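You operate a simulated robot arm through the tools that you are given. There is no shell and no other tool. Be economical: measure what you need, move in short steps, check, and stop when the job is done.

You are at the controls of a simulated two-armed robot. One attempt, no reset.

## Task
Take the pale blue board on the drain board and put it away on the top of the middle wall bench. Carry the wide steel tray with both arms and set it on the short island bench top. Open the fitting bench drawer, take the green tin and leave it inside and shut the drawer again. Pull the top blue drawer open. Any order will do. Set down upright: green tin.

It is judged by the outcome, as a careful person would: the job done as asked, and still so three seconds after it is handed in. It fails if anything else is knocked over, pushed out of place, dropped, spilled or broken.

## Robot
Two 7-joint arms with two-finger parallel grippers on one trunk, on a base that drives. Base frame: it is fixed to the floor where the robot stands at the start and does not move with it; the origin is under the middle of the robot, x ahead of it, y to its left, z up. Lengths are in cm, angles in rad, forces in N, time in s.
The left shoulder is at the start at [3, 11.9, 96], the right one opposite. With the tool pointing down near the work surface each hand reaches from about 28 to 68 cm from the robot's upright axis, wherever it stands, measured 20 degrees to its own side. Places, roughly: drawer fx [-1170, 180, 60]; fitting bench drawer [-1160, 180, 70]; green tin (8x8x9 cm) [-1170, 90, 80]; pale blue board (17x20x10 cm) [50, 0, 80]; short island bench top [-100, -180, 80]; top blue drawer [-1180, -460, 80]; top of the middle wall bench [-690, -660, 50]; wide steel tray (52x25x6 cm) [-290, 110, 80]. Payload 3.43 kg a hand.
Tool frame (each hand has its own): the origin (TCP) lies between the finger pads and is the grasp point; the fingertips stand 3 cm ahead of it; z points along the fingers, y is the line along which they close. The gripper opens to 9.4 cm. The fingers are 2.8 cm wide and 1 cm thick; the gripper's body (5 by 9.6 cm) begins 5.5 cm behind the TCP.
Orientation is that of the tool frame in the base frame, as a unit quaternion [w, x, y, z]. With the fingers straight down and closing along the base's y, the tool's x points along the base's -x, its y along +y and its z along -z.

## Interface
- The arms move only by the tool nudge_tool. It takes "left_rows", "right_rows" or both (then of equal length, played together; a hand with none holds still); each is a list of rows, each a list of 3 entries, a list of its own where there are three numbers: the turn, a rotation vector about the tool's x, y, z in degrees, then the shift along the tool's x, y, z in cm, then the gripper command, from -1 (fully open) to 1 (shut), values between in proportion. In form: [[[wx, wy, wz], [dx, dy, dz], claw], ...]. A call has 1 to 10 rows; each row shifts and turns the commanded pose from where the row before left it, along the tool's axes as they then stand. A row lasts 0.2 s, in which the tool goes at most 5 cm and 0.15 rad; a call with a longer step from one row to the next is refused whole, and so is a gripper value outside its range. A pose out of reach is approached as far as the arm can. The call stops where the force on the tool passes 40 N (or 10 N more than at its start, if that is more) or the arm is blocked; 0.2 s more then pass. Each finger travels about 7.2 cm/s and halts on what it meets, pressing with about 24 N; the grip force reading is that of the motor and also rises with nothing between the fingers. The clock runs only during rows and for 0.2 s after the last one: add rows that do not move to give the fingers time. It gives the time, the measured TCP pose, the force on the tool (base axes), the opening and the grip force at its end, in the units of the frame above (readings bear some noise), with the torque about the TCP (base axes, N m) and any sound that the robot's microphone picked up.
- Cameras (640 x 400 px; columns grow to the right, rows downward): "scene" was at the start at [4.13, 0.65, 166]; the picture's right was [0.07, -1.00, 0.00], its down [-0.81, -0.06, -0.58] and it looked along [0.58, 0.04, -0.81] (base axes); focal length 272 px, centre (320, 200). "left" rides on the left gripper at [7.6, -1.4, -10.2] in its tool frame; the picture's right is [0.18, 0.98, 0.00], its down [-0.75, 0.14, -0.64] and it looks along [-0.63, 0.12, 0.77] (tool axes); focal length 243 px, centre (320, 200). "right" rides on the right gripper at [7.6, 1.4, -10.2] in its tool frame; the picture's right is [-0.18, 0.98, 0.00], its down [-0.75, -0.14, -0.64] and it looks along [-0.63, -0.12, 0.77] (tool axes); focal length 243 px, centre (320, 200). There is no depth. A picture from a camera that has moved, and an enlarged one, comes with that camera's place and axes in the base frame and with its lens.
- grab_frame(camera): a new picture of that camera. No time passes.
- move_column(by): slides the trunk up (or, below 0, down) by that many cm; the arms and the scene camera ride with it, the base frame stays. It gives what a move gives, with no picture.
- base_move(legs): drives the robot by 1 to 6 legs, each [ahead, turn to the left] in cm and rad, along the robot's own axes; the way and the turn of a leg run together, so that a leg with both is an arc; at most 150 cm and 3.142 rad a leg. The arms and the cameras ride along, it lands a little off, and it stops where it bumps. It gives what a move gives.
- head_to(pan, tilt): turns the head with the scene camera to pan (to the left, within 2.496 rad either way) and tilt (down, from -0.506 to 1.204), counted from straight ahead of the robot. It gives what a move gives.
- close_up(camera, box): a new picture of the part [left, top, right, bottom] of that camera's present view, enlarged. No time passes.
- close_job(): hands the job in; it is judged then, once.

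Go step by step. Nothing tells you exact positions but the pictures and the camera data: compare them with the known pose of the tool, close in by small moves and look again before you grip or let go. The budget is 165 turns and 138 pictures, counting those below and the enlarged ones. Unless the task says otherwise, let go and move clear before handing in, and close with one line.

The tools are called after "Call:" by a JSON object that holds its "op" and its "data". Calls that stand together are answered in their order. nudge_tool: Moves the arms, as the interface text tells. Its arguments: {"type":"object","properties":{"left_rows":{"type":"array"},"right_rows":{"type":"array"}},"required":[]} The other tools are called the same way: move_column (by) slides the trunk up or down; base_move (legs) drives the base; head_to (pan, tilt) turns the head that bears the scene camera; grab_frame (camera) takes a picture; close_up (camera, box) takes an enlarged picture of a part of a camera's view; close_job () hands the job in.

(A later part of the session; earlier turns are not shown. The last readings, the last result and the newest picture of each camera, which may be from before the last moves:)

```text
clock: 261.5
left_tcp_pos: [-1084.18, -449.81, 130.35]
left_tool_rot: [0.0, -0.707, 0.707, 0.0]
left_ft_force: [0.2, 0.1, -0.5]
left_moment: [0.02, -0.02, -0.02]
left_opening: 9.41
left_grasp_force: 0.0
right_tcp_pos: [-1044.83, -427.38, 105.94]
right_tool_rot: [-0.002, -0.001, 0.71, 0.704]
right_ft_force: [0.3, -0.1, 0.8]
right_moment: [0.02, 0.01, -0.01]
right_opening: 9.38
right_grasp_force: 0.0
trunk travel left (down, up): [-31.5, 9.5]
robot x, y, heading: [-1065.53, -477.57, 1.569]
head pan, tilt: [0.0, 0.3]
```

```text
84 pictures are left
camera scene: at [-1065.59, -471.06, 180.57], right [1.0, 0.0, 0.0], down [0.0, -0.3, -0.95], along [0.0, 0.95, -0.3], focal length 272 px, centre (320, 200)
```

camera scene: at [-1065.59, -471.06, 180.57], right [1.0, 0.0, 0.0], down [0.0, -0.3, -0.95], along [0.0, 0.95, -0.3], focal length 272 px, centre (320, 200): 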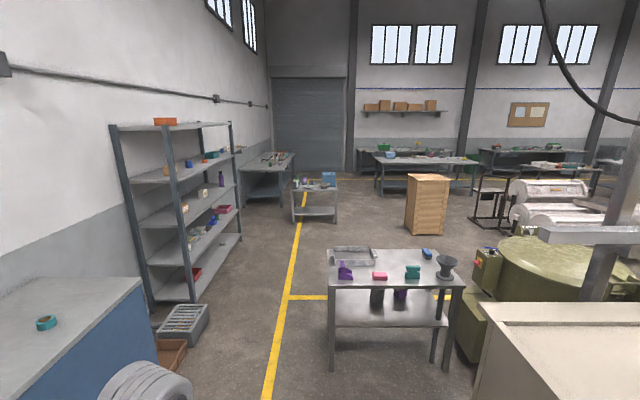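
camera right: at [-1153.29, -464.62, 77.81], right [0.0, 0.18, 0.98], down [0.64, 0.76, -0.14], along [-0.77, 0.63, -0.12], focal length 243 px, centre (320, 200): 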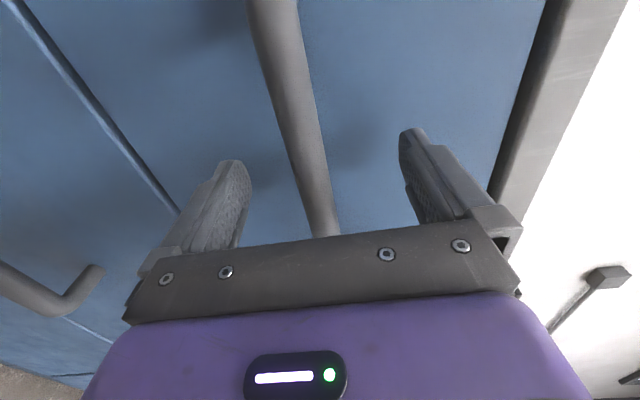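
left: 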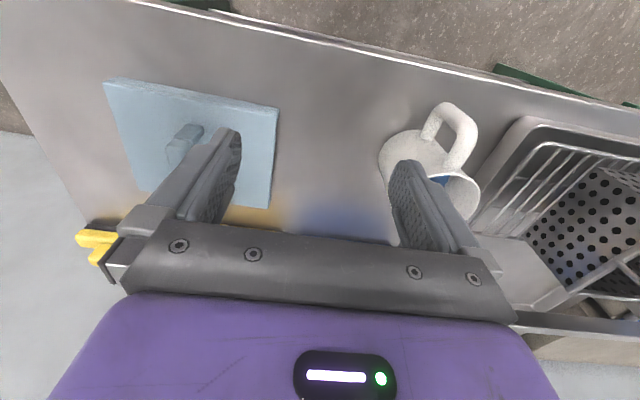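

I see the fitting bench at the far left wall and a small cart before it. Enlarging.

Call:
{"op": "close_up", "data": {"camera": "scene", "box": [220, 130, 360, 230]}}

```text
4.00 times, centred on (290, 180) of scene
camera zoom: at [-1065.59, -471.06, 180.57], right [1.0, 0.0, 0.0], down [0.0, -0.3, -0.95], along [0.0, 0.95, -0.3], focal length 1087 px, centre (440, 280)
```

zoom: 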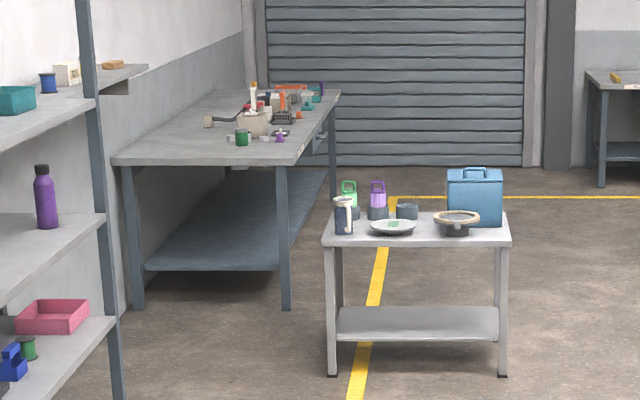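

I'll thread between the shelf and steel table, then pass right of the cart.

Call:
{"op": "move_column", "data": {"by": 9}}

Call:
{"op": "base_move", "data": {"legs": [[0, 0.606], [95, 0], [0, -0.606], [150, 0], [30, 0], [0, -0.701]]}}

Call:
{"op": "grab_frame", "data": {"camera": "scene"}}

```text
clock: 262.8
left_tcp_pos: [-1084.21, -449.8, 139.34]
left_tool_rot: [0.0, -0.707, 0.708, 0.0]
left_ft_force: [-1.0, 0.4, -0.5]
left_moment: [-0.01, 0.0, 0.02]
left_opening: 9.38
left_grasp_force: 0.1
right_tcp_pos: [-1044.71, -427.34, 114.85]
right_tool_rot: [-0.002, 0.0, 0.71, 0.704]
right_ft_force: [-0.3, 0.3, 0.7]
right_moment: [-0.04, 0.03, 0.03]
right_opening: 9.41
right_grasp_force: 0.0
trunk travel left (down, up): [-40.5, 0.5]
robot x, y, heading: [-1065.54, -477.17, 1.572]
head pan, tilt: [0.0, 0.3]
```

```text
clock: 281.6
left_tcp_pos: [-1112.55, -184.46, 139.37]
left_tool_rot: [0.001, -0.413, 0.911, 0.0]
left_ft_force: [-0.1, 0.4, -0.1]
left_moment: [-0.04, 0.0, 0.03]
left_opening: 9.39
left_grasp_force: 0.1
right_tcp_pos: [-1068.15, -193.59, 114.92]
right_tool_rot: [0.246, 0.249, 0.665, 0.66]
right_ft_force: [-0.8, 0.2, 0.3]
right_moment: [0.01, -0.01, -0.01]
right_opening: 9.39
right_grasp_force: 0.1
trunk travel left (down, up): [-40.5, 0.5]
robot x, y, heading: [-1116.51, -217.9, 0.847]
head pan, tilt: [0.0, 0.3]
```

```text
82 pictures are left
camera scene: at [-1112.66, -212.85, 189.58], right [0.75, -0.66, 0.0], down [-0.19, -0.22, -0.96], along [0.63, 0.72, -0.3], focal length 272 px, centre (320, 200)
```

scene: 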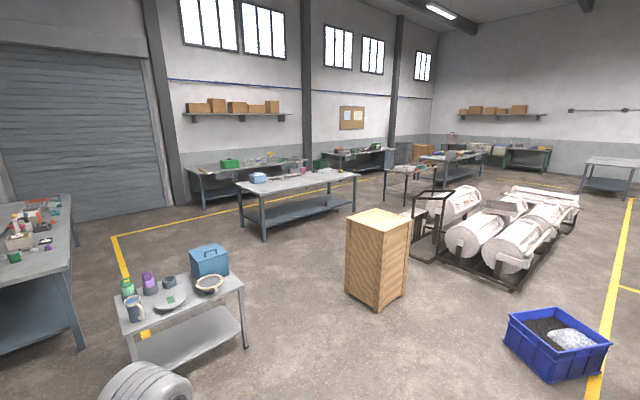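

The gap between cart and wooden cabinet is as expected. Continuing through it.

Call:
{"op": "base_move", "data": {"legs": [[150, 0], [58, 0], [0, 0.724], [140, 0], [0, 1.2]]}}

Call:
{"op": "head_to", "data": {"pan": 0.2, "tilt": 0.45}}

Call:
{"op": "grab_frame", "data": {"camera": "scene"}}

```text
clock: 303.4
left_tcp_pos: [-1013.12, 70.07, 139.4]
left_tool_rot: [0.0, 0.982, -0.191, 0.0]
left_ft_force: [-0.4, 0.0, -0.6]
left_moment: [-0.01, 0.01, -0.05]
left_opening: 9.41
left_grasp_force: 0.1
right_tcp_pos: [-1019.03, 114.9, 114.88]
right_tool_rot: [-0.396, -0.397, 0.588, 0.584]
right_ft_force: [0.1, 0.1, -0.8]
right_moment: [0.02, 0.01, 0.01]
right_opening: 9.4
right_grasp_force: 0.0
trunk travel left (down, up): [-40.5, 0.5]
robot x, y, heading: [-980.39, 76.77, 2.755]
head pan, tilt: [0.0, 0.3]
```

```text
clock: 304.1
left_tcp_pos: [-1013.0, 69.85, 139.39]
left_tool_rot: [0.001, 0.982, -0.191, 0.0]
left_ft_force: [0.3, -0.4, -0.2]
left_moment: [0.0, 0.03, 0.04]
left_opening: 9.41
left_grasp_force: 0.0
right_tcp_pos: [-1019.01, 114.98, 114.89]
right_tool_rot: [-0.396, -0.397, 0.587, 0.584]
right_ft_force: [0.4, 0.6, 0.2]
right_moment: [-0.02, -0.01, 0.02]
right_opening: 9.41
right_grasp_force: 0.1
trunk travel left (down, up): [-40.5, 0.5]
robot x, y, heading: [-980.31, 77.21, 2.756]
head pan, tilt: [0.201, 0.45]
```

```text
81 pictures are left
camera scene: at [-986.7, 77.57, 188.19], right [0.18, 0.98, 0.0], down [0.43, -0.08, -0.9], along [-0.89, 0.16, -0.43], focal length 272 px, centre (320, 200)
```

scene: 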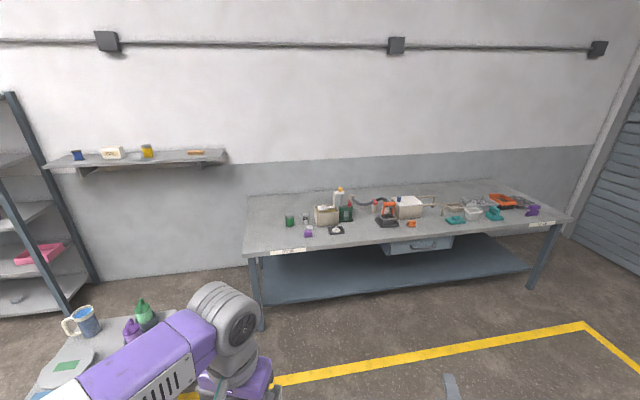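

Call:
{"op": "close_up", "data": {"camera": "scene", "box": [230, 170, 430, 295]}}

Call:
{"op": "close_up", "data": {"camera": "scene", "box": [360, 170, 580, 300]}}

```text
3.20 times, centred on (330, 232) of scene
camera zoom: at [-986.7, 77.57, 188.19], right [0.18, 0.98, 0.0], down [0.43, -0.08, -0.9], along [-0.89, 0.16, -0.43], focal length 870 px, centre (288, 96)
```

zoom: 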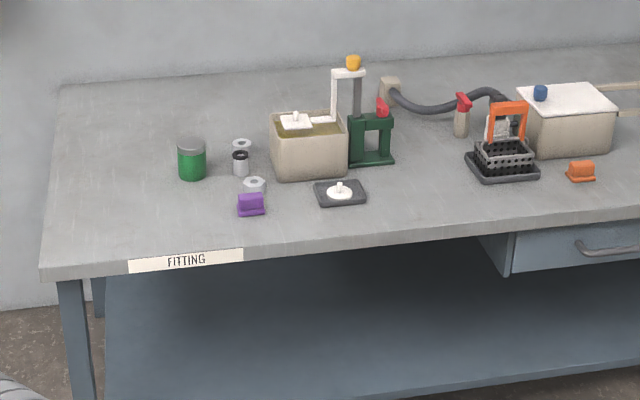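

```text
2.91 times, centred on (470, 235) of scene
camera zoom: at [-986.7, 77.57, 188.19], right [0.18, 0.98, 0.0], down [0.43, -0.08, -0.9], along [-0.89, 0.16, -0.43], focal length 791 px, centre (-116, 98)
```

zoom: 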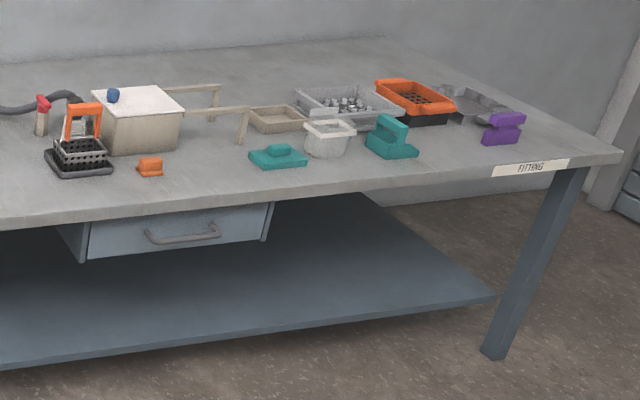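

The bench labelled FITTING carries the green tin (grey lid) near (-1162, 88) and has one drawer with a bar handle farther right. I'll drive in front of the tin.

Call:
{"op": "base_move", "data": {"legs": [[0, 0.12], [106, 0], [0, 0.265]]}}

Call:
{"op": "head_to", "data": {"pan": 0.1, "tilt": 0.8}}

Call:
{"op": "grab_frame", "data": {"camera": "scene"}}

Call:
{"op": "grab_frame", "data": {"camera": "left"}}

```text
clock: 311.0
left_tcp_pos: [-1110.46, 85.88, 139.42]
left_tool_rot: [0.0, 1.0, -0.001, -0.001]
left_ft_force: [-0.1, -0.5, 0.0]
left_moment: [-0.01, 0.0, -0.03]
left_opening: 9.39
left_grasp_force: 0.1
right_tcp_pos: [-1132.82, 125.5, 114.91]
right_tool_rot: [-0.499, -0.501, 0.502, 0.498]
right_ft_force: [-1.1, 0.3, -1.7]
right_moment: [-0.01, -0.05, 0.03]
right_opening: 9.4
right_grasp_force: 0.1
trunk travel left (down, up): [-40.5, 0.5]
robot x, y, heading: [-1082.64, 104.17, 3.138]
head pan, tilt: [0.201, 0.45]
```

```text
clock: 311.8
left_tcp_pos: [-1110.47, 86.04, 139.3]
left_tool_rot: [0.0, 1.0, -0.002, 0.0]
left_ft_force: [-0.9, -0.3, 0.1]
left_moment: [0.02, 0.0, 0.02]
left_opening: 9.41
left_grasp_force: 0.0
right_tcp_pos: [-1132.81, 125.55, 114.83]
right_tool_rot: [-0.499, -0.501, 0.502, 0.498]
right_ft_force: [0.5, -0.1, -0.7]
right_moment: [-0.02, 0.0, 0.01]
right_opening: 9.4
right_grasp_force: 0.0
trunk travel left (down, up): [-40.5, 0.5]
robot x, y, heading: [-1082.62, 104.29, 3.136]
head pan, tilt: [0.099, 0.799]
```

```text
78 pictures are left
camera scene: at [-1087.84, 103.93, 185.15], right [-0.1, 1.0, 0.0], down [0.71, 0.07, -0.7], along [-0.69, -0.07, -0.72], focal length 272 px, centre (320, 200)
```

scene: 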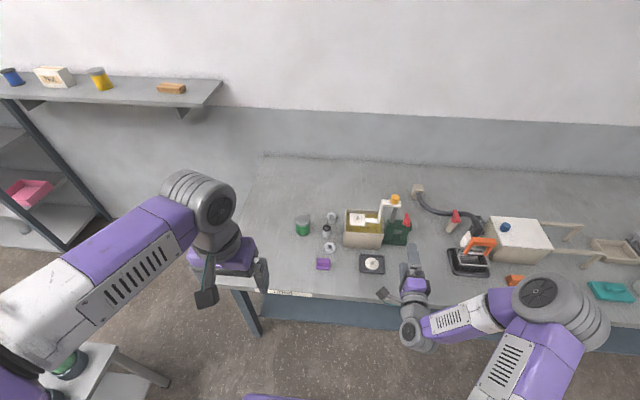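

```text
77 pictures are left
camera left: at [-1102.85, 87.3, 149.58], right [0.18, -0.98, 0.0], down [-0.75, -0.14, 0.64], along [-0.63, -0.12, -0.77], focal length 243 px, centre (320, 200)
```

left: 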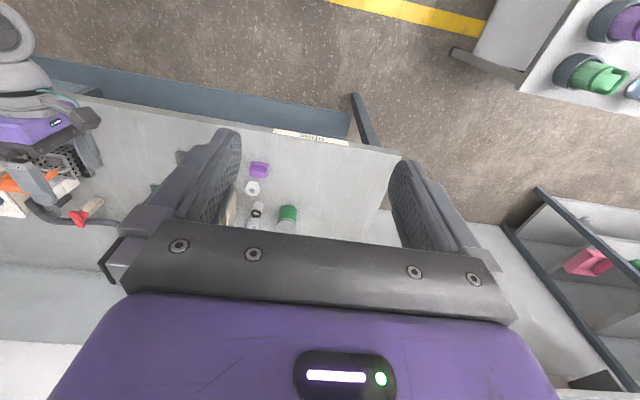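

The tin seems near (-1172, 87). I'll lower the trunk and bring the left hand over nearer to measure better.

Call:
{"op": "move_column", "data": {"by": -26}}

Call:
{"op": "nudge_tool", "data": {"left_rows": [[[0, 0, 0], [-3, 0, 0], -1], [[0, 0, 0], [-4, 0, 0], -1], [[0, 0, 0], [-4, 0, 0], -1], [[0, 0, 0], [-4, 0, 0], -1], [[0, 0, 0], [-4, 0, 1], -1], [[0, 0, 0], [-4, 0, 2], -1], [[0, 0, 0], [-4, 0, 3], -1], [[0, 0, 0], [0, 0, 0], -1]]}}

Call:
{"op": "grab_frame", "data": {"camera": "left"}}

Call:
{"op": "grab_frame", "data": {"camera": "scene"}}

```text
clock: 314.5
left_tcp_pos: [-1110.5, 85.84, 113.36]
left_tool_rot: [0.0, 1.0, -0.001, 0.0]
left_ft_force: [-0.2, 0.5, -0.1]
left_moment: [0.03, -0.05, 0.02]
left_opening: 9.41
left_grasp_force: 0.1
right_tcp_pos: [-1132.77, 125.46, 88.93]
right_tool_rot: [-0.498, -0.502, 0.503, 0.498]
right_ft_force: [-0.1, -0.8, -0.4]
right_moment: [0.01, 0.04, -0.02]
right_opening: 9.4
right_grasp_force: 0.0
trunk travel left (down, up): [-14.5, 26.5]
robot x, y, heading: [-1082.55, 104.89, 3.14]
head pan, tilt: [0.099, 0.799]
```

```text
clock: 316.3
left_tcp_pos: [-1137.4, 85.91, 107.24]
left_tool_rot: [0.0, 1.0, -0.002, -0.001]
left_ft_force: [-0.1, -0.2, 0.6]
left_moment: [-0.01, 0.01, -0.04]
left_opening: 9.41
left_grasp_force: 0.1
right_tcp_pos: [-1132.76, 125.48, 88.97]
right_tool_rot: [-0.498, -0.501, 0.502, 0.499]
right_ft_force: [-0.2, -0.3, -0.1]
right_moment: [-0.01, -0.01, 0.0]
right_opening: 9.42
right_grasp_force: 0.1
trunk travel left (down, up): [-14.5, 26.5]
robot x, y, heading: [-1082.46, 105.0, 3.143]
head pan, tilt: [0.099, 0.799]
```

```text
76 pictures are left
camera left: at [-1129.77, 87.35, 117.53], right [0.18, -0.98, 0.0], down [-0.75, -0.14, 0.64], along [-0.63, -0.12, -0.77], focal length 243 px, centre (320, 200)
```

left: 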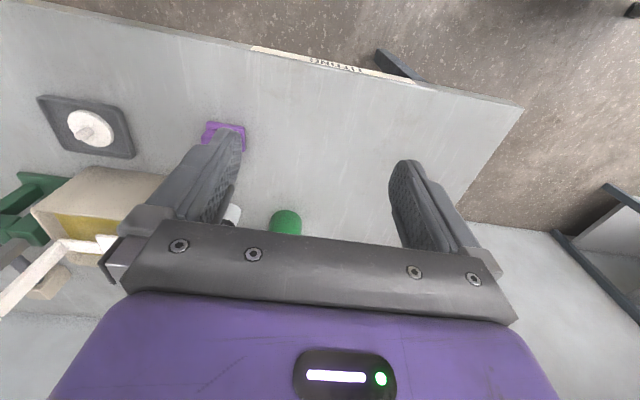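

```text
75 pictures are left
camera scene: at [-1087.76, 103.91, 159.15], right [-0.1, 1.0, 0.0], down [0.71, 0.07, -0.7], along [-0.69, -0.07, -0.72], focal length 272 px, centre (320, 200)
```

scene: 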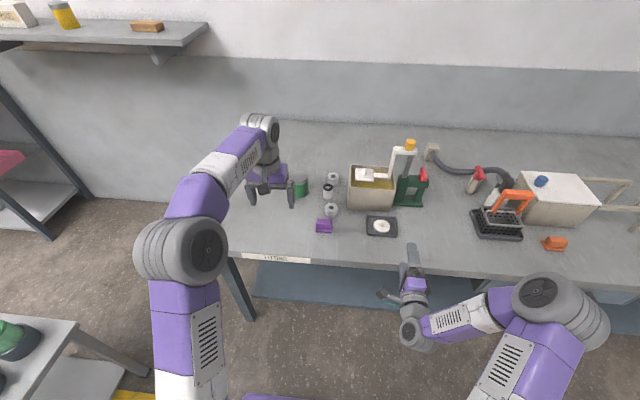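

The tin is at about (-1170.6, 88, top 86); the bench edge is x ≈ -1137. To reach it I must roll about 23 cm closer, so I raise the trunk first so the right hand clears the tall items.

Call:
{"op": "move_column", "data": {"by": 26}}

Call:
{"op": "nudge_tool", "data": {"right_rows": [[[0, 0, 0], [2, 2, 0], -1], [[0, 0, 0], [2, 2, 0], -1], [[0, 0, 0], [0, 2, 0], -1]]}}

Call:
{"op": "base_move", "data": {"legs": [[20, 0]]}}

Call:
{"op": "grab_frame", "data": {"camera": "scene"}}

```text
clock: 319.0
left_tcp_pos: [-1137.42, 86.02, 133.21]
left_tool_rot: [0.0, 1.0, -0.002, 0.0]
left_ft_force: [0.0, -0.9, 0.3]
left_moment: [0.02, 0.0, 0.02]
left_opening: 9.4
left_grasp_force: 0.1
right_tcp_pos: [-1132.7, 125.47, 115.05]
right_tool_rot: [-0.498, -0.502, 0.503, 0.497]
right_ft_force: [-0.2, -0.3, 0.7]
right_moment: [0.01, 0.0, -0.02]
right_opening: 9.4
right_grasp_force: 0.0
trunk travel left (down, up): [-40.5, 0.5]
robot x, y, heading: [-1082.51, 104.53, 3.137]
head pan, tilt: [0.099, 0.799]
```

```text
clock: 319.8
left_tcp_pos: [-1137.32, 86.12, 133.38]
left_tool_rot: [0.0, 1.0, -0.001, -0.001]
left_ft_force: [-0.2, 0.4, -0.1]
left_moment: [0.01, 0.05, 0.03]
left_opening: 9.39
left_grasp_force: 0.0
right_tcp_pos: [-1132.76, 121.54, 120.94]
right_tool_rot: [0.498, 0.502, -0.502, -0.497]
right_ft_force: [0.4, 0.8, -0.4]
right_moment: [0.03, -0.03, -0.01]
right_opening: 9.4
right_grasp_force: 0.0
trunk travel left (down, up): [-40.5, 0.5]
robot x, y, heading: [-1082.85, 104.74, 3.14]
head pan, tilt: [0.099, 0.799]
```

```text
clock: 321.4
left_tcp_pos: [-1157.18, 86.11, 133.41]
left_tool_rot: [0.0, 1.0, -0.002, -0.001]
left_ft_force: [-0.7, 0.1, 0.0]
left_moment: [0.02, 0.01, -0.03]
left_opening: 9.4
left_grasp_force: 0.1
right_tcp_pos: [-1152.56, 121.63, 120.92]
right_tool_rot: [0.498, 0.502, -0.501, -0.498]
right_ft_force: [-1.1, 0.5, 0.2]
right_moment: [0.0, 0.02, -0.01]
right_opening: 9.41
right_grasp_force: 0.1
trunk travel left (down, up): [-40.5, 0.5]
robot x, y, heading: [-1102.45, 104.7, 3.137]
head pan, tilt: [0.099, 0.799]
```

```text
74 pictures are left
camera scene: at [-1107.64, 103.97, 185.15], right [-0.1, 1.0, 0.0], down [0.71, 0.07, -0.7], along [-0.69, -0.07, -0.72], focal length 272 px, centre (320, 200)
```

scene: 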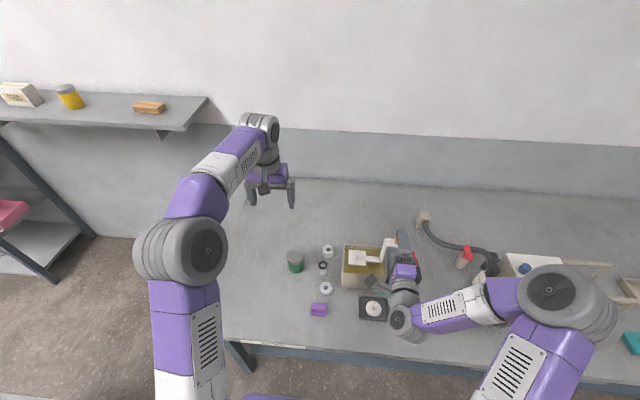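

Everything is clear. I'll take the left hand over the tin and down to just above its lid.

Call:
{"op": "nudge_tool", "data": {"left_rows": [[[0, 0, 0], [-3, -0.7, 3], -1], [[0, 0, 0], [-3, -0.5, 4], -1], [[0, 0, 0], [-3, -0.5, 4], -1], [[0, 0, 0], [-3.5, 0, 4], -1], [[0, 0, 0], [0, 0, 5], -1], [[0, 0, 0], [0, 0, 5], -1], [[0, 0, 0], [0, 0, 5], -1], [[0, 0, 0], [0, 0, 5], -1], [[0, 0, 0], [0, 0, 3], -1], [[0, 0, 0], [0, 0, 0], -1]]}}

Call:
{"op": "grab_frame", "data": {"camera": "left"}}

Call:
{"op": "close_up", "data": {"camera": "scene", "box": [220, 190, 420, 315]}}

```text
refused: row 2 steps farther than a row can; nothing moved
```

```text
73 pictures are left
camera left: at [-1149.6, 87.43, 143.53], right [0.18, -0.98, 0.0], down [-0.75, -0.14, 0.64], along [-0.63, -0.12, -0.77], focal length 243 px, centre (320, 200)
```

left: 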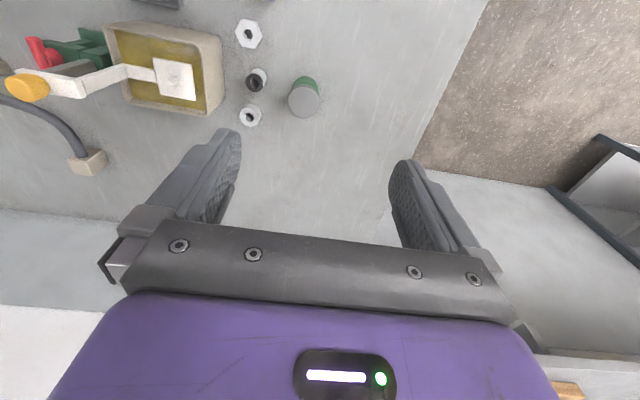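

```text
3.20 times, centred on (320, 252) of scene
camera zoom: at [-1107.64, 103.97, 185.15], right [-0.1, 1.0, 0.0], down [0.71, 0.07, -0.7], along [-0.69, -0.07, -0.72], focal length 870 px, centre (320, 32)
```

zoom: 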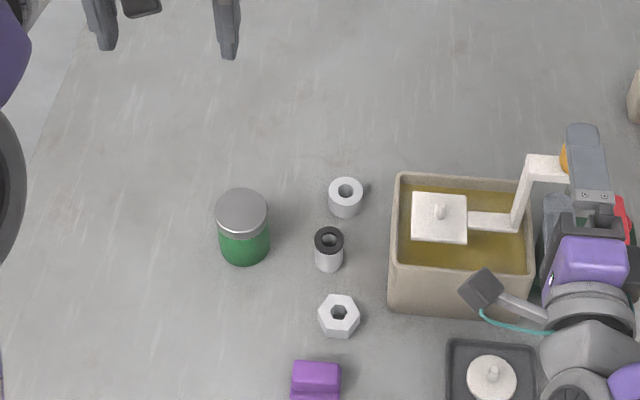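

Refined: the tin is about 7 cm wide at (-1169, 87.7). Redoing the approach with shorter steps.

Call:
{"op": "nudge_tool", "data": {"left_rows": [[[0, 0, 0], [-3, -0.8, 3], -1], [[0, 0, 0], [-3, -0.8, 3.5], -1], [[0, 0, 0], [-3, 0, 3.5], -1], [[0, 0, 0], [-2.8, 0, 3.5], -1], [[0, 0, 0], [0, 0, 5], -1], [[0, 0, 0], [0, 0, 5], -1], [[0, 0, 0], [0, 0, 5], -1], [[0, 0, 0], [0, 0, 5], -1], [[0, 0, 0], [0, 0, 4], -1], [[0, 0, 0], [0, 0, 0], -1]]}}

Call:
{"op": "grab_frame", "data": {"camera": "left"}}

Call:
{"op": "close_up", "data": {"camera": "scene", "box": [220, 190, 420, 315]}}

```text
clock: 323.6
left_tcp_pos: [-1166.5, 87.21, 95.94]
left_tool_rot: [-0.001, 1.0, -0.001, -0.001]
left_ft_force: [0.2, -0.4, -0.7]
left_moment: [0.01, 0.02, -0.02]
left_opening: 9.42
left_grasp_force: 0.0
left hand out of reach, approached as far as the arm can: row 4, 5, 6, 8, 9
right_tcp_pos: [-1152.63, 121.54, 120.88]
right_tool_rot: [-0.499, -0.501, 0.502, 0.498]
right_ft_force: [-0.5, -0.2, -1.0]
right_moment: [0.03, -0.01, 0.01]
right_opening: 9.4
right_grasp_force: 0.0
trunk travel left (down, up): [-40.5, 0.5]
robot x, y, heading: [-1102.66, 104.84, 3.133]
head pan, tilt: [0.099, 0.799]
```

```text
71 pictures are left
camera left: at [-1158.88, 88.48, 106.14], right [0.18, -0.98, 0.0], down [-0.75, -0.14, 0.64], along [-0.63, -0.12, -0.77], focal length 243 px, centre (320, 200)
```

left: 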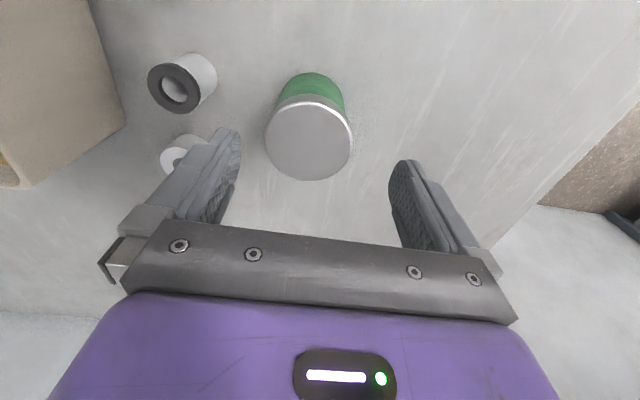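

```text
3.20 times, centred on (320, 252) of scene
camera zoom: at [-1107.63, 103.98, 185.15], right [-0.1, 1.0, 0.0], down [0.71, 0.07, -0.7], along [-0.69, -0.07, -0.72], focal length 870 px, centre (320, 32)
```

zoom: 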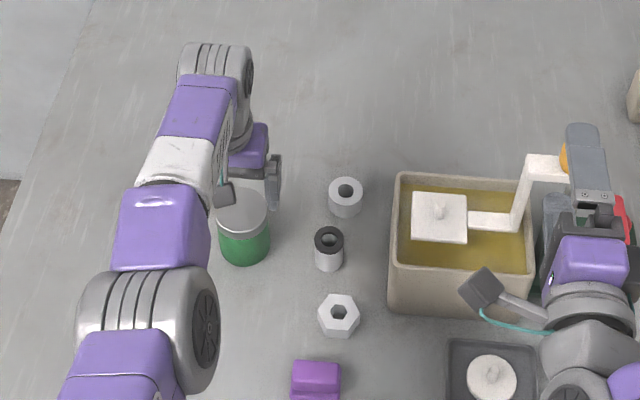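

The hand is about 2 cm short of the tin's centre at its reach limit. I'll roll 2.5 cm nearer and correct.

Call:
{"op": "base_move", "data": {"legs": [[2.5, 0]]}}

Call:
{"op": "nudge_tool", "data": {"left_rows": [[[0, 0, 0], [0, -0.4, 0], -1], [[0, 0, 0], [0, 0, 2], -1], [[0, 0, 0], [0, 0, 0], -1]]}}

Call:
{"op": "grab_frame", "data": {"camera": "left"}}

```text
clock: 324.4
left_tcp_pos: [-1168.76, 87.11, 96.04]
left_tool_rot: [-0.001, 1.0, -0.002, -0.001]
left_ft_force: [0.4, 0.5, 0.3]
left_moment: [0.0, -0.02, 0.01]
left_opening: 9.39
left_grasp_force: 0.0
right_tcp_pos: [-1154.85, 121.6, 121.0]
right_tool_rot: [-0.498, -0.502, 0.502, 0.499]
right_ft_force: [0.5, -0.4, -1.2]
right_moment: [-0.03, 0.0, 0.0]
right_opening: 9.41
right_grasp_force: 0.0
trunk travel left (down, up): [-40.5, 0.5]
robot x, y, heading: [-1104.8, 104.62, 3.142]
head pan, tilt: [0.099, 0.799]
```

```text
clock: 325.2
left_tcp_pos: [-1168.69, 87.63, 93.96]
left_tool_rot: [0.0, 1.0, -0.002, -0.001]
left_ft_force: [0.7, 0.4, -0.4]
left_moment: [0.0, -0.02, -0.01]
left_opening: 9.4
left_grasp_force: 0.1
right_tcp_pos: [-1154.97, 121.6, 120.99]
right_tool_rot: [-0.499, -0.501, 0.502, 0.498]
right_ft_force: [0.2, -0.9, 0.8]
right_moment: [0.03, -0.01, 0.01]
right_opening: 9.39
right_grasp_force: 0.0
trunk travel left (down, up): [-40.5, 0.5]
robot x, y, heading: [-1104.83, 104.39, 3.136]
head pan, tilt: [0.099, 0.799]
```

```text
69 pictures are left
camera left: at [-1161.03, 88.96, 104.24], right [0.18, -0.98, 0.0], down [-0.75, -0.14, 0.64], along [-0.63, -0.12, -0.77], focal length 243 px, centre (320, 200)
```

left: 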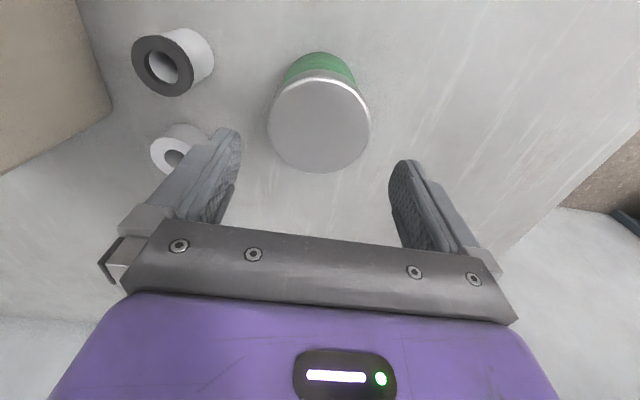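

Centred now (within 1 cm in x, which I correct). Descending around the tin and closing.

Call:
{"op": "nudge_tool", "data": {"left_rows": [[[0, 0, 0], [0.7, -0.1, 2], -1], [[0, 0, 0], [0, 0, 3], -1], [[0, 0, 0], [0, 0, 3], -1], [[0, 0, 0], [0, 0, 2], -1], [[0, 0, 0], [0, 0, 0], -1]]}}

Call:
{"op": "grab_frame", "data": {"camera": "left"}}

```text
clock: 326.4
left_tcp_pos: [-1166.04, 87.71, 85.69]
left_tool_rot: [0.0, 1.0, -0.002, 0.0]
left_ft_force: [0.1, 0.2, 0.3]
left_moment: [-0.01, -0.01, -0.02]
left_opening: 9.39
left_grasp_force: 0.1
left hand out of reach, approached as far as the arm can: row 2, 3, 4
right_tcp_pos: [-1155.08, 121.54, 120.99]
right_tool_rot: [-0.498, -0.502, 0.502, 0.498]
right_ft_force: [0.6, -0.1, 0.0]
right_moment: [0.01, 0.01, 0.01]
right_opening: 9.4
right_grasp_force: 0.0
trunk travel left (down, up): [-40.5, 0.5]
robot x, y, heading: [-1105.21, 104.27, 3.139]
head pan, tilt: [0.099, 0.799]
```

```text
68 pictures are left
camera left: at [-1158.29, 89.08, 95.92], right [0.18, -0.98, 0.0], down [-0.75, -0.14, 0.64], along [-0.63, -0.12, -0.77], focal length 243 px, centre (320, 200)
```

left: 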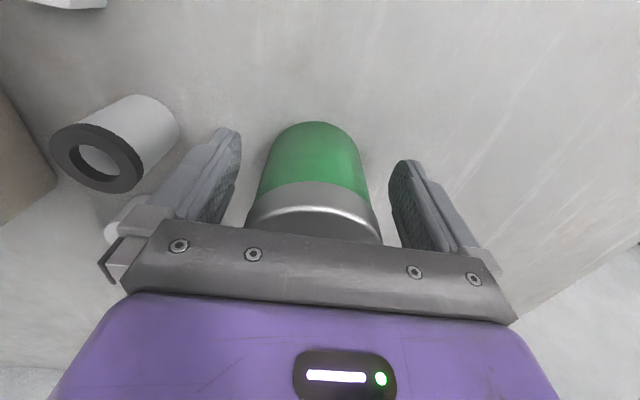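

The trunk height now limits the reach downward. I'll raise both hands by 8 cm in the arms, then lower the trunk 8 cm, which brings the left hand down over the tin.

Call:
{"op": "nudge_tool", "data": {"left_rows": [[[0, 0, 0], [0, 0, -3], -1], [[0, 0, 0], [0, 0, -3], -1], [[0, 0, 0], [0, 0, -3], -1], [[0, 0, 0], [0, 0, 0], -1]], "right_rows": [[[0, 0, 0], [0, 3, 0], -1], [[0, 0, 0], [0, 3, 0], -1], [[0, 0, 0], [0, 3, 0], -1], [[0, 0, 0], [0, 0, 0], -1]]}}

```text
clock: 327.4
left_tcp_pos: [-1168.48, 87.82, 93.99]
left_tool_rot: [0.0, 1.0, -0.001, 0.001]
left_ft_force: [-0.6, -0.5, -0.5]
left_moment: [0.01, 0.0, -0.01]
left_opening: 9.41
left_grasp_force: 0.1
left hand out of reach, approached as far as the arm can: row 1, 2, 3
right_tcp_pos: [-1155.26, 121.59, 129.94]
right_tool_rot: [-0.499, -0.502, 0.503, 0.497]
right_ft_force: [0.1, -0.5, -0.6]
right_moment: [-0.01, -0.03, 0.02]
right_opening: 9.42
right_grasp_force: 0.1
trunk travel left (down, up): [-40.5, 0.5]
robot x, y, heading: [-1104.81, 104.53, 3.138]
head pan, tilt: [0.099, 0.799]
```

Call:
{"op": "move_column", "data": {"by": -9.5}}

Call:
{"op": "grab_frame", "data": {"camera": "left"}}

```text
clock: 328.7
left_tcp_pos: [-1168.41, 87.87, 84.49]
left_tool_rot: [0.0, 1.0, -0.002, 0.0]
left_ft_force: [0.5, 0.4, -0.1]
left_moment: [0.0, -0.01, 0.01]
left_opening: 9.41
left_grasp_force: 0.2
right_tcp_pos: [-1155.06, 121.55, 120.43]
right_tool_rot: [-0.498, -0.502, 0.502, 0.499]
right_ft_force: [-0.2, -0.4, -0.4]
right_moment: [-0.01, -0.02, -0.01]
right_opening: 9.42
right_grasp_force: 0.1
trunk travel left (down, up): [-31.0, 10.0]
robot x, y, heading: [-1105.06, 104.9, 3.135]
head pan, tilt: [0.099, 0.799]
```

```text
67 pictures are left
camera left: at [-1160.78, 89.1, 94.73], right [0.18, -0.98, 0.0], down [-0.75, -0.14, 0.64], along [-0.63, -0.12, -0.77], focal length 243 px, centre (320, 200)
```

left: 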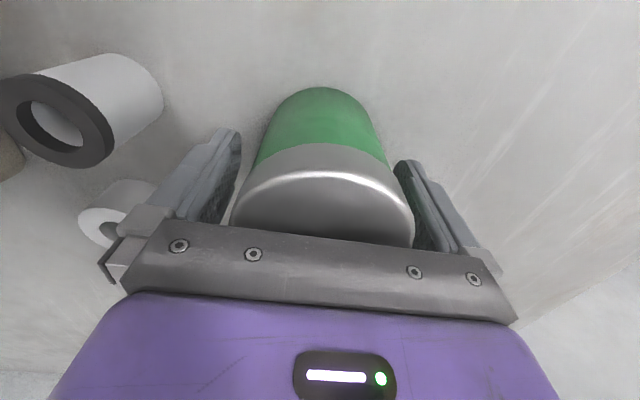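

The tin stands between the fingers. Closing, then a small test lift.

Call:
{"op": "nudge_tool", "data": {"left_rows": [[[0, 0, 0], [0, 0, 0], 0], [[0, 0, 0], [0, 0, 0], 1], [[0, 0, 0], [0, 0, 0], 1], [[0, 0, 0], [0, 0, 0], 1], [[0, 0, 0], [0, 0, -0.5], 1], [[0, 0, 0], [0, 0, -1], 1], [[0, 0, 0], [0, 0, 0], 1]]}}

Call:
{"op": "grab_frame", "data": {"camera": "left"}}

```text
clock: 330.3
left_tcp_pos: [-1168.7, 87.66, 85.93]
left_tool_rot: [0.0, 1.0, -0.001, 0.001]
left_ft_force: [0.2, -0.6, -3.5]
left_moment: [0.02, 0.02, 0.0]
left_opening: 7.28
left_grasp_force: 24.5
left hand out of reach, approached as far as the arm can: row 6
right_tcp_pos: [-1155.14, 121.53, 120.42]
right_tool_rot: [0.498, 0.503, -0.502, -0.498]
right_ft_force: [-0.5, 0.3, -0.6]
right_moment: [-0.01, 0.02, -0.01]
right_opening: 9.38
right_grasp_force: 0.0
trunk travel left (down, up): [-31.0, 10.0]
robot x, y, heading: [-1105.12, 104.52, 3.137]
head pan, tilt: [0.099, 0.799]
```

```text
66 pictures are left
camera left: at [-1161.11, 89.09, 96.14], right [0.18, -0.98, 0.0], down [-0.76, -0.14, 0.64], along [-0.63, -0.12, -0.77], focal length 243 px, centre (320, 200)
```

left: 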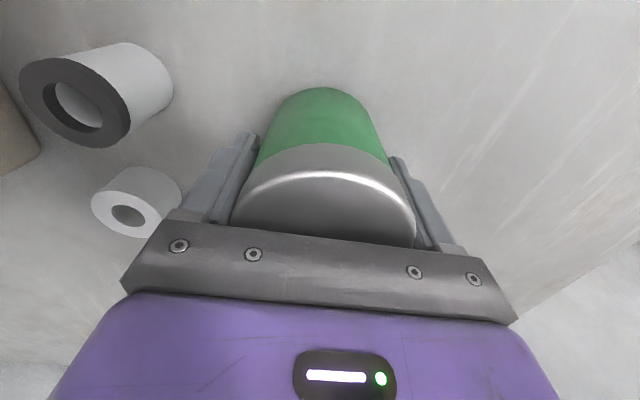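

The tin is held (3.5 N). I'll raise the trunk and back away from the bench, then draw the left hand in.

Call:
{"op": "move_column", "data": {"by": 10}}

Call:
{"op": "base_move", "data": {"legs": [[-45, 0]]}}

Call:
{"op": "nudge_tool", "data": {"left_rows": [[[0, 0, 0], [3, 0, -2], 1], [[0, 0, 0], [3, 0, -3], 1], [[0, 0, 0], [3, 0, -3], 1], [[0, 0, 0], [3, 0, -3], 1], [[0, 0, 0], [3, 0, -3], 1], [[0, 0, 0], [3, 0, -3], 1], [[0, 0, 0], [3, 0, -3], 1], [[0, 0, 0], [2, 0, -2], 1]]}}

Call:
{"op": "grab_frame", "data": {"camera": "scene"}}

```text
clock: 331.6
left_tcp_pos: [-1168.74, 87.8, 95.75]
left_tool_rot: [-0.001, 1.0, -0.002, 0.002]
left_ft_force: [0.5, -0.3, -2.2]
left_moment: [-0.02, 0.05, 0.03]
left_opening: 7.27
left_grasp_force: 24.2
right_tcp_pos: [-1155.17, 121.49, 130.42]
right_tool_rot: [-0.498, -0.502, 0.502, 0.498]
right_ft_force: [0.9, 0.7, 0.3]
right_moment: [0.01, 0.01, 0.01]
right_opening: 9.4
right_grasp_force: 0.1
trunk travel left (down, up): [-41.0, 0.0]
robot x, y, heading: [-1105.07, 105.06, 3.139]
head pan, tilt: [0.099, 0.799]
```

```text
clock: 334.3
left_tcp_pos: [-1123.44, 87.78, 95.99]
left_tool_rot: [0.0, 1.0, -0.003, 0.001]
left_ft_force: [0.6, 0.4, -2.1]
left_moment: [0.01, 0.02, 0.01]
left_opening: 7.29
left_grasp_force: 24.4
right_tcp_pos: [-1109.87, 121.59, 130.47]
right_tool_rot: [-0.497, -0.502, 0.503, 0.498]
right_ft_force: [0.3, 0.2, 0.4]
right_moment: [0.01, -0.02, 0.02]
right_opening: 9.39
right_grasp_force: 0.0
trunk travel left (down, up): [-41.0, 0.0]
robot x, y, heading: [-1059.99, 104.09, 3.134]
head pan, tilt: [0.099, 0.799]
```

```text
clock: 336.1
left_tcp_pos: [-1124.08, 87.88, 116.92]
left_tool_rot: [0.001, 1.0, -0.002, 0.003]
left_ft_force: [-0.4, 0.2, -2.5]
left_moment: [0.04, 0.04, -0.01]
left_opening: 7.28
left_grasp_force: 24.4
left hand out of reach, approached as far as the arm can: row 1, 2, 3, 4, 5, 6, 7, 8
right_tcp_pos: [-1109.8, 121.52, 130.41]
right_tool_rot: [-0.498, -0.501, 0.503, 0.499]
right_ft_force: [0.4, 0.6, -0.6]
right_moment: [-0.03, -0.01, 0.04]
right_opening: 9.4
right_grasp_force: 0.1
trunk travel left (down, up): [-41.0, 0.0]
robot x, y, heading: [-1059.13, 104.26, 3.128]
head pan, tilt: [0.099, 0.799]
```

```text
65 pictures are left
camera scene: at [-1064.76, 103.8, 185.64], right [-0.09, 1.0, 0.0], down [0.71, 0.07, -0.7], along [-0.69, -0.07, -0.72], focal length 272 px, centre (320, 200)
```

scene: 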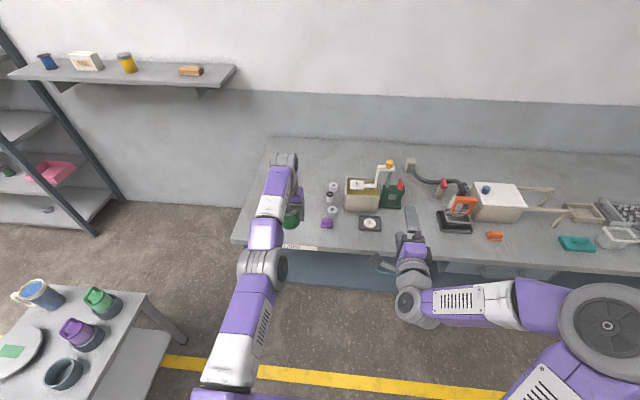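

The left arm didn't draw in, only up. I'll see whether it settles with some still rows.

Call:
{"op": "nudge_tool", "data": {"left_rows": [[[0, 0, 0], [0, 0, 0], 1], [[0, 0, 0], [0, 0, 0], 1], [[0, 0, 0], [1, 0, 0], 1], [[0, 0, 0], [1, 0, 0], 1]]}}

```text
clock: 337.1
left_tcp_pos: [-1124.38, 87.79, 117.16]
left_tool_rot: [0.0, 1.0, -0.004, 0.001]
left_ft_force: [-0.3, 0.8, -2.4]
left_moment: [-0.02, -0.02, 0.0]
left_opening: 7.26
left_grasp_force: 24.2
left hand out of reach, approached as far as the arm can: row 3, 4
right_tcp_pos: [-1109.79, 121.46, 130.51]
right_tool_rot: [-0.497, -0.501, 0.503, 0.499]
right_ft_force: [0.4, 0.7, -0.2]
right_moment: [-0.01, -0.01, -0.02]
right_opening: 9.39
right_grasp_force: 0.0
trunk travel left (down, up): [-41.0, 0.0]
robot x, y, heading: [-1059.53, 104.65, 3.132]
head pan, tilt: [0.099, 0.799]
```

The elbow is straight (singular). I'll move it sideways and down a little to break out.

Call:
{"op": "nudge_tool", "data": {"left_rows": [[[0, 0, 0], [0, -2, 0], 1], [[0, 0, 0], [0.5, -2, 1], 1], [[0, 0, 0], [1, 0, 3], 1], [[0, 0, 0], [1, 0, 3], 1], [[0, 0, 0], [2, 0, 3], 1], [[0, 0, 0], [2, 0, 2], 1], [[0, 0, 0], [2, 0, 0], 1]]}}

```text
clock: 338.7
left_tcp_pos: [-1124.36, 92.54, 104.84]
left_tool_rot: [0.0, 1.0, -0.002, 0.002]
left_ft_force: [-0.5, 0.7, -1.8]
left_moment: [0.0, 0.02, 0.01]
left_opening: 7.26
left_grasp_force: 23.6
left hand out of reach, approached as far as the arm can: row 2, 3, 4, 5, 6, 7
right_tcp_pos: [-1109.85, 121.5, 130.44]
right_tool_rot: [-0.498, -0.5, 0.504, 0.498]
right_ft_force: [0.3, -1.2, -0.4]
right_moment: [-0.02, 0.0, 0.02]
right_opening: 9.4
right_grasp_force: 0.1
trunk travel left (down, up): [-41.0, 0.0]
robot x, y, heading: [-1059.61, 104.37, 3.134]
head pan, tilt: [0.099, 0.799]
```

Only radial motion is stuck. I'll tilt the hand a little forward, which bends the elbow, then draw in and level again.

Call:
{"op": "nudge_tool", "data": {"left_rows": [[[0, -7, 0], [0, 0, 0], 1], [[0, -7, 0], [0, 0, 0], 1], [[0, -7, 0], [0, 0, 0], 1], [[0, 0, 0], [1, 0, 0], 1], [[0, 0, 0], [2, 0, 0], 1], [[0, 0, 0], [2, 0, 0], 1]]}}

```text
clock: 340.1
left_tcp_pos: [-1131.24, 93.62, 102.12]
left_tool_rot: [0.0, 0.983, -0.003, -0.181]
left_ft_force: [-0.4, 0.7, -2.8]
left_moment: [-0.02, 0.03, 0.0]
left_opening: 7.26
left_grasp_force: 24.0
left hand out of reach, approached as far as the arm can: row 1, 2, 3, 4, 5, 6
right_tcp_pos: [-1109.82, 121.47, 130.57]
right_tool_rot: [-0.497, -0.501, 0.503, 0.499]
right_ft_force: [0.4, 0.2, 0.2]
right_moment: [-0.04, -0.01, -0.01]
right_opening: 9.4
right_grasp_force: 0.1
trunk travel left (down, up): [-41.0, 0.0]
robot x, y, heading: [-1059.71, 104.52, 3.137]
head pan, tilt: [0.099, 0.799]
```

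Still straight. I'll level the hand and swing it sideways toward the robot's middle, which should let the elbow flex.

Call:
{"op": "nudge_tool", "data": {"left_rows": [[[0, 7, 0], [0, -2, 0], 1], [[0, 7, 0], [0, -3, 0], 1], [[0, 7, 0], [0, -3, 0], 1], [[0, 0, 0], [0, -4, 0], 1], [[0, 0, 0], [0, -4, 0], 1], [[0, 0, 0], [2, -3, 0], 1], [[0, 0, 0], [3, -1, 0], 1], [[0, 0, 0], [3, 0, 0], 1]]}}

Call:
{"op": "grab_frame", "data": {"camera": "scene"}}

```text
clock: 341.9
left_tcp_pos: [-1115.32, 110.29, 102.44]
left_tool_rot: [-0.001, 0.999, -0.002, -0.04]
left_ft_force: [0.1, -0.1, -2.5]
left_moment: [-0.02, 0.03, 0.0]
left_opening: 7.22
left_grasp_force: 24.3
left hand out of reach, approached as far as the arm can: row 1, 2, 3, 4, 5
right_tcp_pos: [-1109.64, 121.47, 130.56]
right_tool_rot: [-0.498, -0.501, 0.503, 0.498]
right_ft_force: [-0.3, 0.4, -0.8]
right_moment: [-0.01, 0.0, 0.01]
right_opening: 9.44
right_grasp_force: 0.1
trunk travel left (down, up): [-41.0, 0.0]
robot x, y, heading: [-1059.88, 104.36, 3.136]
head pan, tilt: [0.099, 0.799]
```

```text
64 pictures are left
camera scene: at [-1064.68, 103.82, 185.65], right [-0.09, 1.0, 0.0], down [0.71, 0.07, -0.7], along [-0.69, -0.07, -0.72], focal length 272 px, centre (320, 200)
```

scene: 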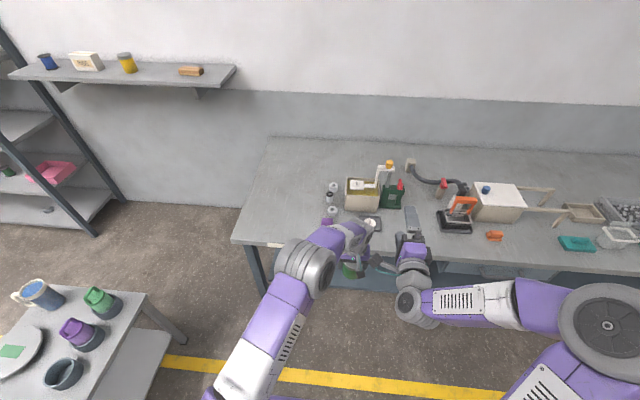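

The elbow is bent again. Now drawing the hand in and to its own side.

Call:
{"op": "nudge_tool", "data": {"left_rows": [[[0, 2, 0], [2, 2, 0], 1], [[0, 2, 0], [3, 3, 0], 1], [[0, 0, 0], [3, 3, 0], 1], [[0, 0, 0], [3, 3, -1], 1], [[0, 0, 0], [2, 3, -3], 1], [[0, 0, 0], [2, 3, -3], 1], [[0, 0, 0], [0, 3, -3], 1], [[0, 0, 0], [0, 0, -3], 1]]}}

Call:
{"op": "grab_frame", "data": {"camera": "scene"}}

```text
clock: 343.7
left_tcp_pos: [-1100.41, 90.14, 114.9]
left_tool_rot: [0.0, 1.0, -0.003, -0.004]
left_ft_force: [0.1, -1.4, -2.9]
left_moment: [-0.03, 0.05, 0.02]
left_opening: 7.22
left_grasp_force: 24.1
right_tcp_pos: [-1109.69, 121.61, 130.47]
right_tool_rot: [-0.498, -0.501, 0.503, 0.499]
right_ft_force: [-1.0, 0.5, -0.3]
right_moment: [-0.02, 0.0, 0.01]
right_opening: 9.42
right_grasp_force: 0.1
trunk travel left (down, up): [-41.0, 0.0]
robot x, y, heading: [-1059.88, 104.58, 3.14]
head pan, tilt: [0.099, 0.799]
```

```text
63 pictures are left
camera scene: at [-1064.68, 103.88, 185.65], right [-0.09, 1.0, 0.0], down [0.71, 0.07, -0.7], along [-0.69, -0.07, -0.72], focal length 272 px, centre (320, 200)
```

scene: 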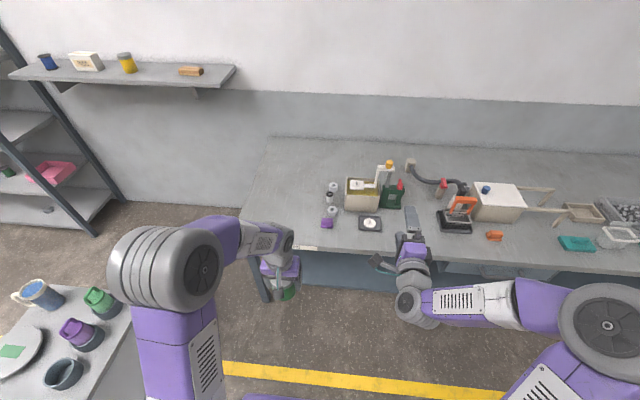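

Good. Now I'll shift sideways along the bench to stand before the drawer.

Call:
{"op": "base_move", "data": {"legs": [[0, -1.571], [59, 0], [0, 1.571]]}}

Call:
{"op": "move_column", "data": {"by": -26}}

Call:
{"op": "head_to", "data": {"pan": -0.15, "tilt": 0.7}}

Call:
{"op": "grab_frame", "data": {"camera": "scene"}}

```text
clock: 354.7
left_tcp_pos: [-1100.05, 149.23, 114.83]
left_tool_rot: [0.0, 1.0, -0.005, -0.004]
left_ft_force: [-0.7, 0.5, -2.2]
left_moment: [0.0, -0.01, 0.01]
left_opening: 7.13
left_grasp_force: 24.3
right_tcp_pos: [-1109.33, 180.54, 130.41]
right_tool_rot: [-0.498, -0.5, 0.503, 0.5]
right_ft_force: [0.6, 0.0, 0.5]
right_moment: [0.0, -0.03, 0.02]
right_opening: 9.39
right_grasp_force: 0.1
trunk travel left (down, up): [-41.0, 0.0]
robot x, y, heading: [-1059.15, 163.28, 3.134]
head pan, tilt: [0.099, 0.799]
```

```text
clock: 357.4
left_tcp_pos: [-1100.12, 149.2, 88.89]
left_tool_rot: [-0.001, 1.0, -0.005, -0.005]
left_ft_force: [-0.2, -0.5, -2.5]
left_moment: [0.02, -0.01, -0.02]
left_opening: 7.1
left_grasp_force: 24.1
right_tcp_pos: [-1109.34, 180.55, 104.51]
right_tool_rot: [-0.497, -0.5, 0.503, 0.5]
right_ft_force: [0.9, 0.4, -0.2]
right_moment: [-0.04, 0.03, 0.02]
right_opening: 9.39
right_grasp_force: 0.1
trunk travel left (down, up): [-15.0, 26.0]
robot x, y, heading: [-1059.14, 163.49, 3.126]
head pan, tilt: [0.099, 0.799]
```

```text
clock: 358.1
left_tcp_pos: [-1100.13, 149.2, 88.79]
left_tool_rot: [0.0, 1.0, -0.005, -0.004]
left_ft_force: [0.4, 0.5, -1.9]
left_moment: [0.01, -0.01, 0.03]
left_opening: 7.08
left_grasp_force: 24.1
right_tcp_pos: [-1109.36, 180.7, 104.45]
right_tool_rot: [-0.496, -0.501, 0.503, 0.5]
right_ft_force: [-0.1, 0.0, -0.3]
right_moment: [0.03, -0.01, 0.0]
right_opening: 9.42
right_grasp_force: 0.1
trunk travel left (down, up): [-15.0, 26.0]
robot x, y, heading: [-1059.01, 163.42, 3.125]
head pan, tilt: [-0.15, 0.7]
```

```text
62 pictures are left
camera scene: at [-1064.78, 164.79, 160.46], right [0.16, 0.99, 0.0], down [0.64, -0.1, -0.76], along [-0.76, 0.12, -0.64], focal length 272 px, centre (320, 200)
```

scene: 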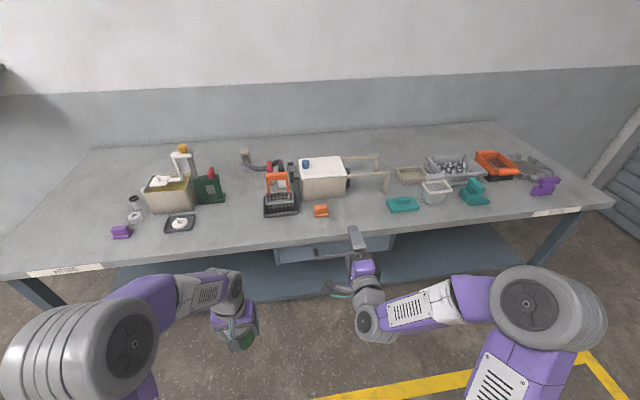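

I'll lower further and bring the right hand down in front of the drawer, then look with the hand camera.

Call:
{"op": "move_column", "data": {"by": -14}}

Call:
{"op": "nudge_tool", "data": {"right_rows": [[[0, 0, 0], [0, -3, 0], -1], [[0, 0, 0], [0, -4, 0], -1], [[0, 0, 0], [0, -4, 0], -1], [[0, 0, 0], [0, -4, 0], -1], [[0, 0, 0], [0, -4, 0], -1], [[0, 0, 0], [0, -3, 0], -1], [[0, 0, 0], [0, 0, 0], -1]]}}

Call:
{"op": "grab_frame", "data": {"camera": "right"}}

Call:
{"op": "grab_frame", "data": {"camera": "left"}}

Call:
{"op": "grab_frame", "data": {"camera": "scene"}}

```text
clock: 359.8
left_tcp_pos: [-1100.17, 149.14, 74.93]
left_tool_rot: [0.0, 1.0, -0.006, -0.004]
left_ft_force: [0.4, 0.1, -2.4]
left_moment: [0.02, 0.02, -0.01]
left_opening: 7.1
left_grasp_force: 24.0
right_tcp_pos: [-1109.43, 180.52, 90.53]
right_tool_rot: [-0.497, -0.5, 0.503, 0.5]
right_ft_force: [0.4, -0.3, -0.5]
right_moment: [0.03, -0.01, 0.02]
right_opening: 9.42
right_grasp_force: 0.1
trunk travel left (down, up): [-1.0, 40.0]
robot x, y, heading: [-1059.11, 162.74, 3.133]
head pan, tilt: [-0.15, 0.7]
```

```text
clock: 361.4
left_tcp_pos: [-1100.03, 149.24, 74.81]
left_tool_rot: [-0.001, 1.0, -0.005, -0.004]
left_ft_force: [0.2, -0.4, -2.6]
left_moment: [-0.02, 0.01, 0.02]
left_opening: 7.07
left_grasp_force: 24.1
right_tcp_pos: [-1109.34, 180.58, 68.33]
right_tool_rot: [-0.497, -0.499, 0.504, 0.5]
right_ft_force: [-0.6, 1.1, 0.0]
right_moment: [0.01, -0.01, -0.01]
right_opening: 9.42
right_grasp_force: 0.1
trunk travel left (down, up): [-1.0, 40.0]
robot x, y, heading: [-1059.09, 163.39, 3.136]
head pan, tilt: [-0.15, 0.7]
```

```text
61 pictures are left
camera right: at [-1099.12, 172.86, 69.97], right [-0.01, 0.18, 0.98], down [0.65, 0.75, -0.14], along [-0.76, 0.64, -0.12], focal length 243 px, centre (320, 200)
```

right: 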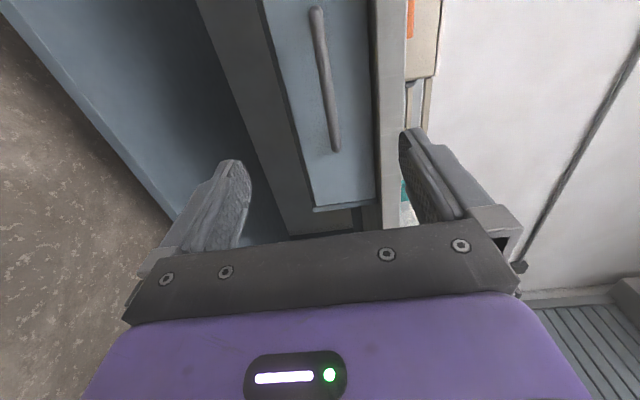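

```text
60 pictures are left
camera left: at [-1092.36, 150.5, 84.98], right [0.17, -0.98, 0.0], down [-0.75, -0.13, 0.65], along [-0.64, -0.11, -0.76], focal length 243 px, centre (320, 200)
```

left: 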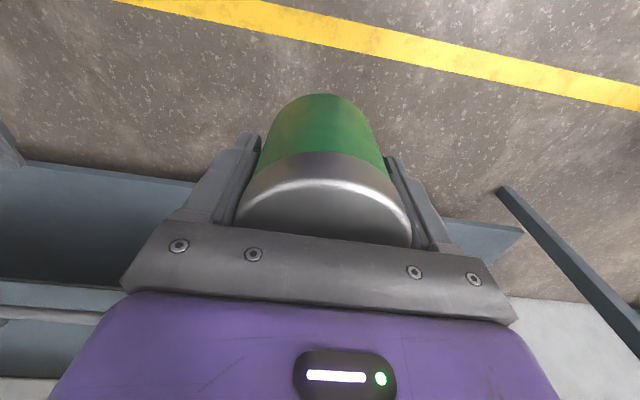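

```text
59 pictures are left
camera scene: at [-1064.78, 164.8, 146.47], right [0.16, 0.99, 0.0], down [0.64, -0.1, -0.76], along [-0.76, 0.12, -0.64], focal length 272 px, centre (320, 200)
```

scene: 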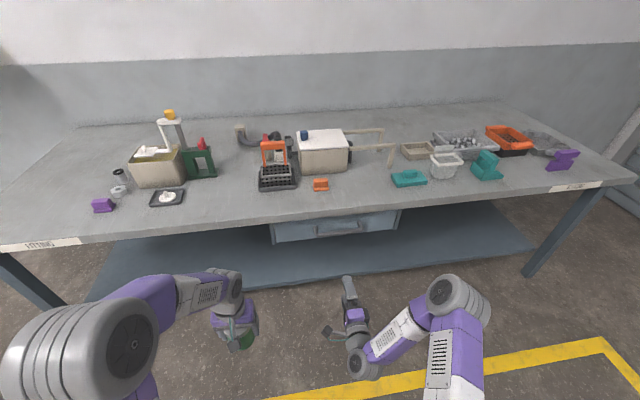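

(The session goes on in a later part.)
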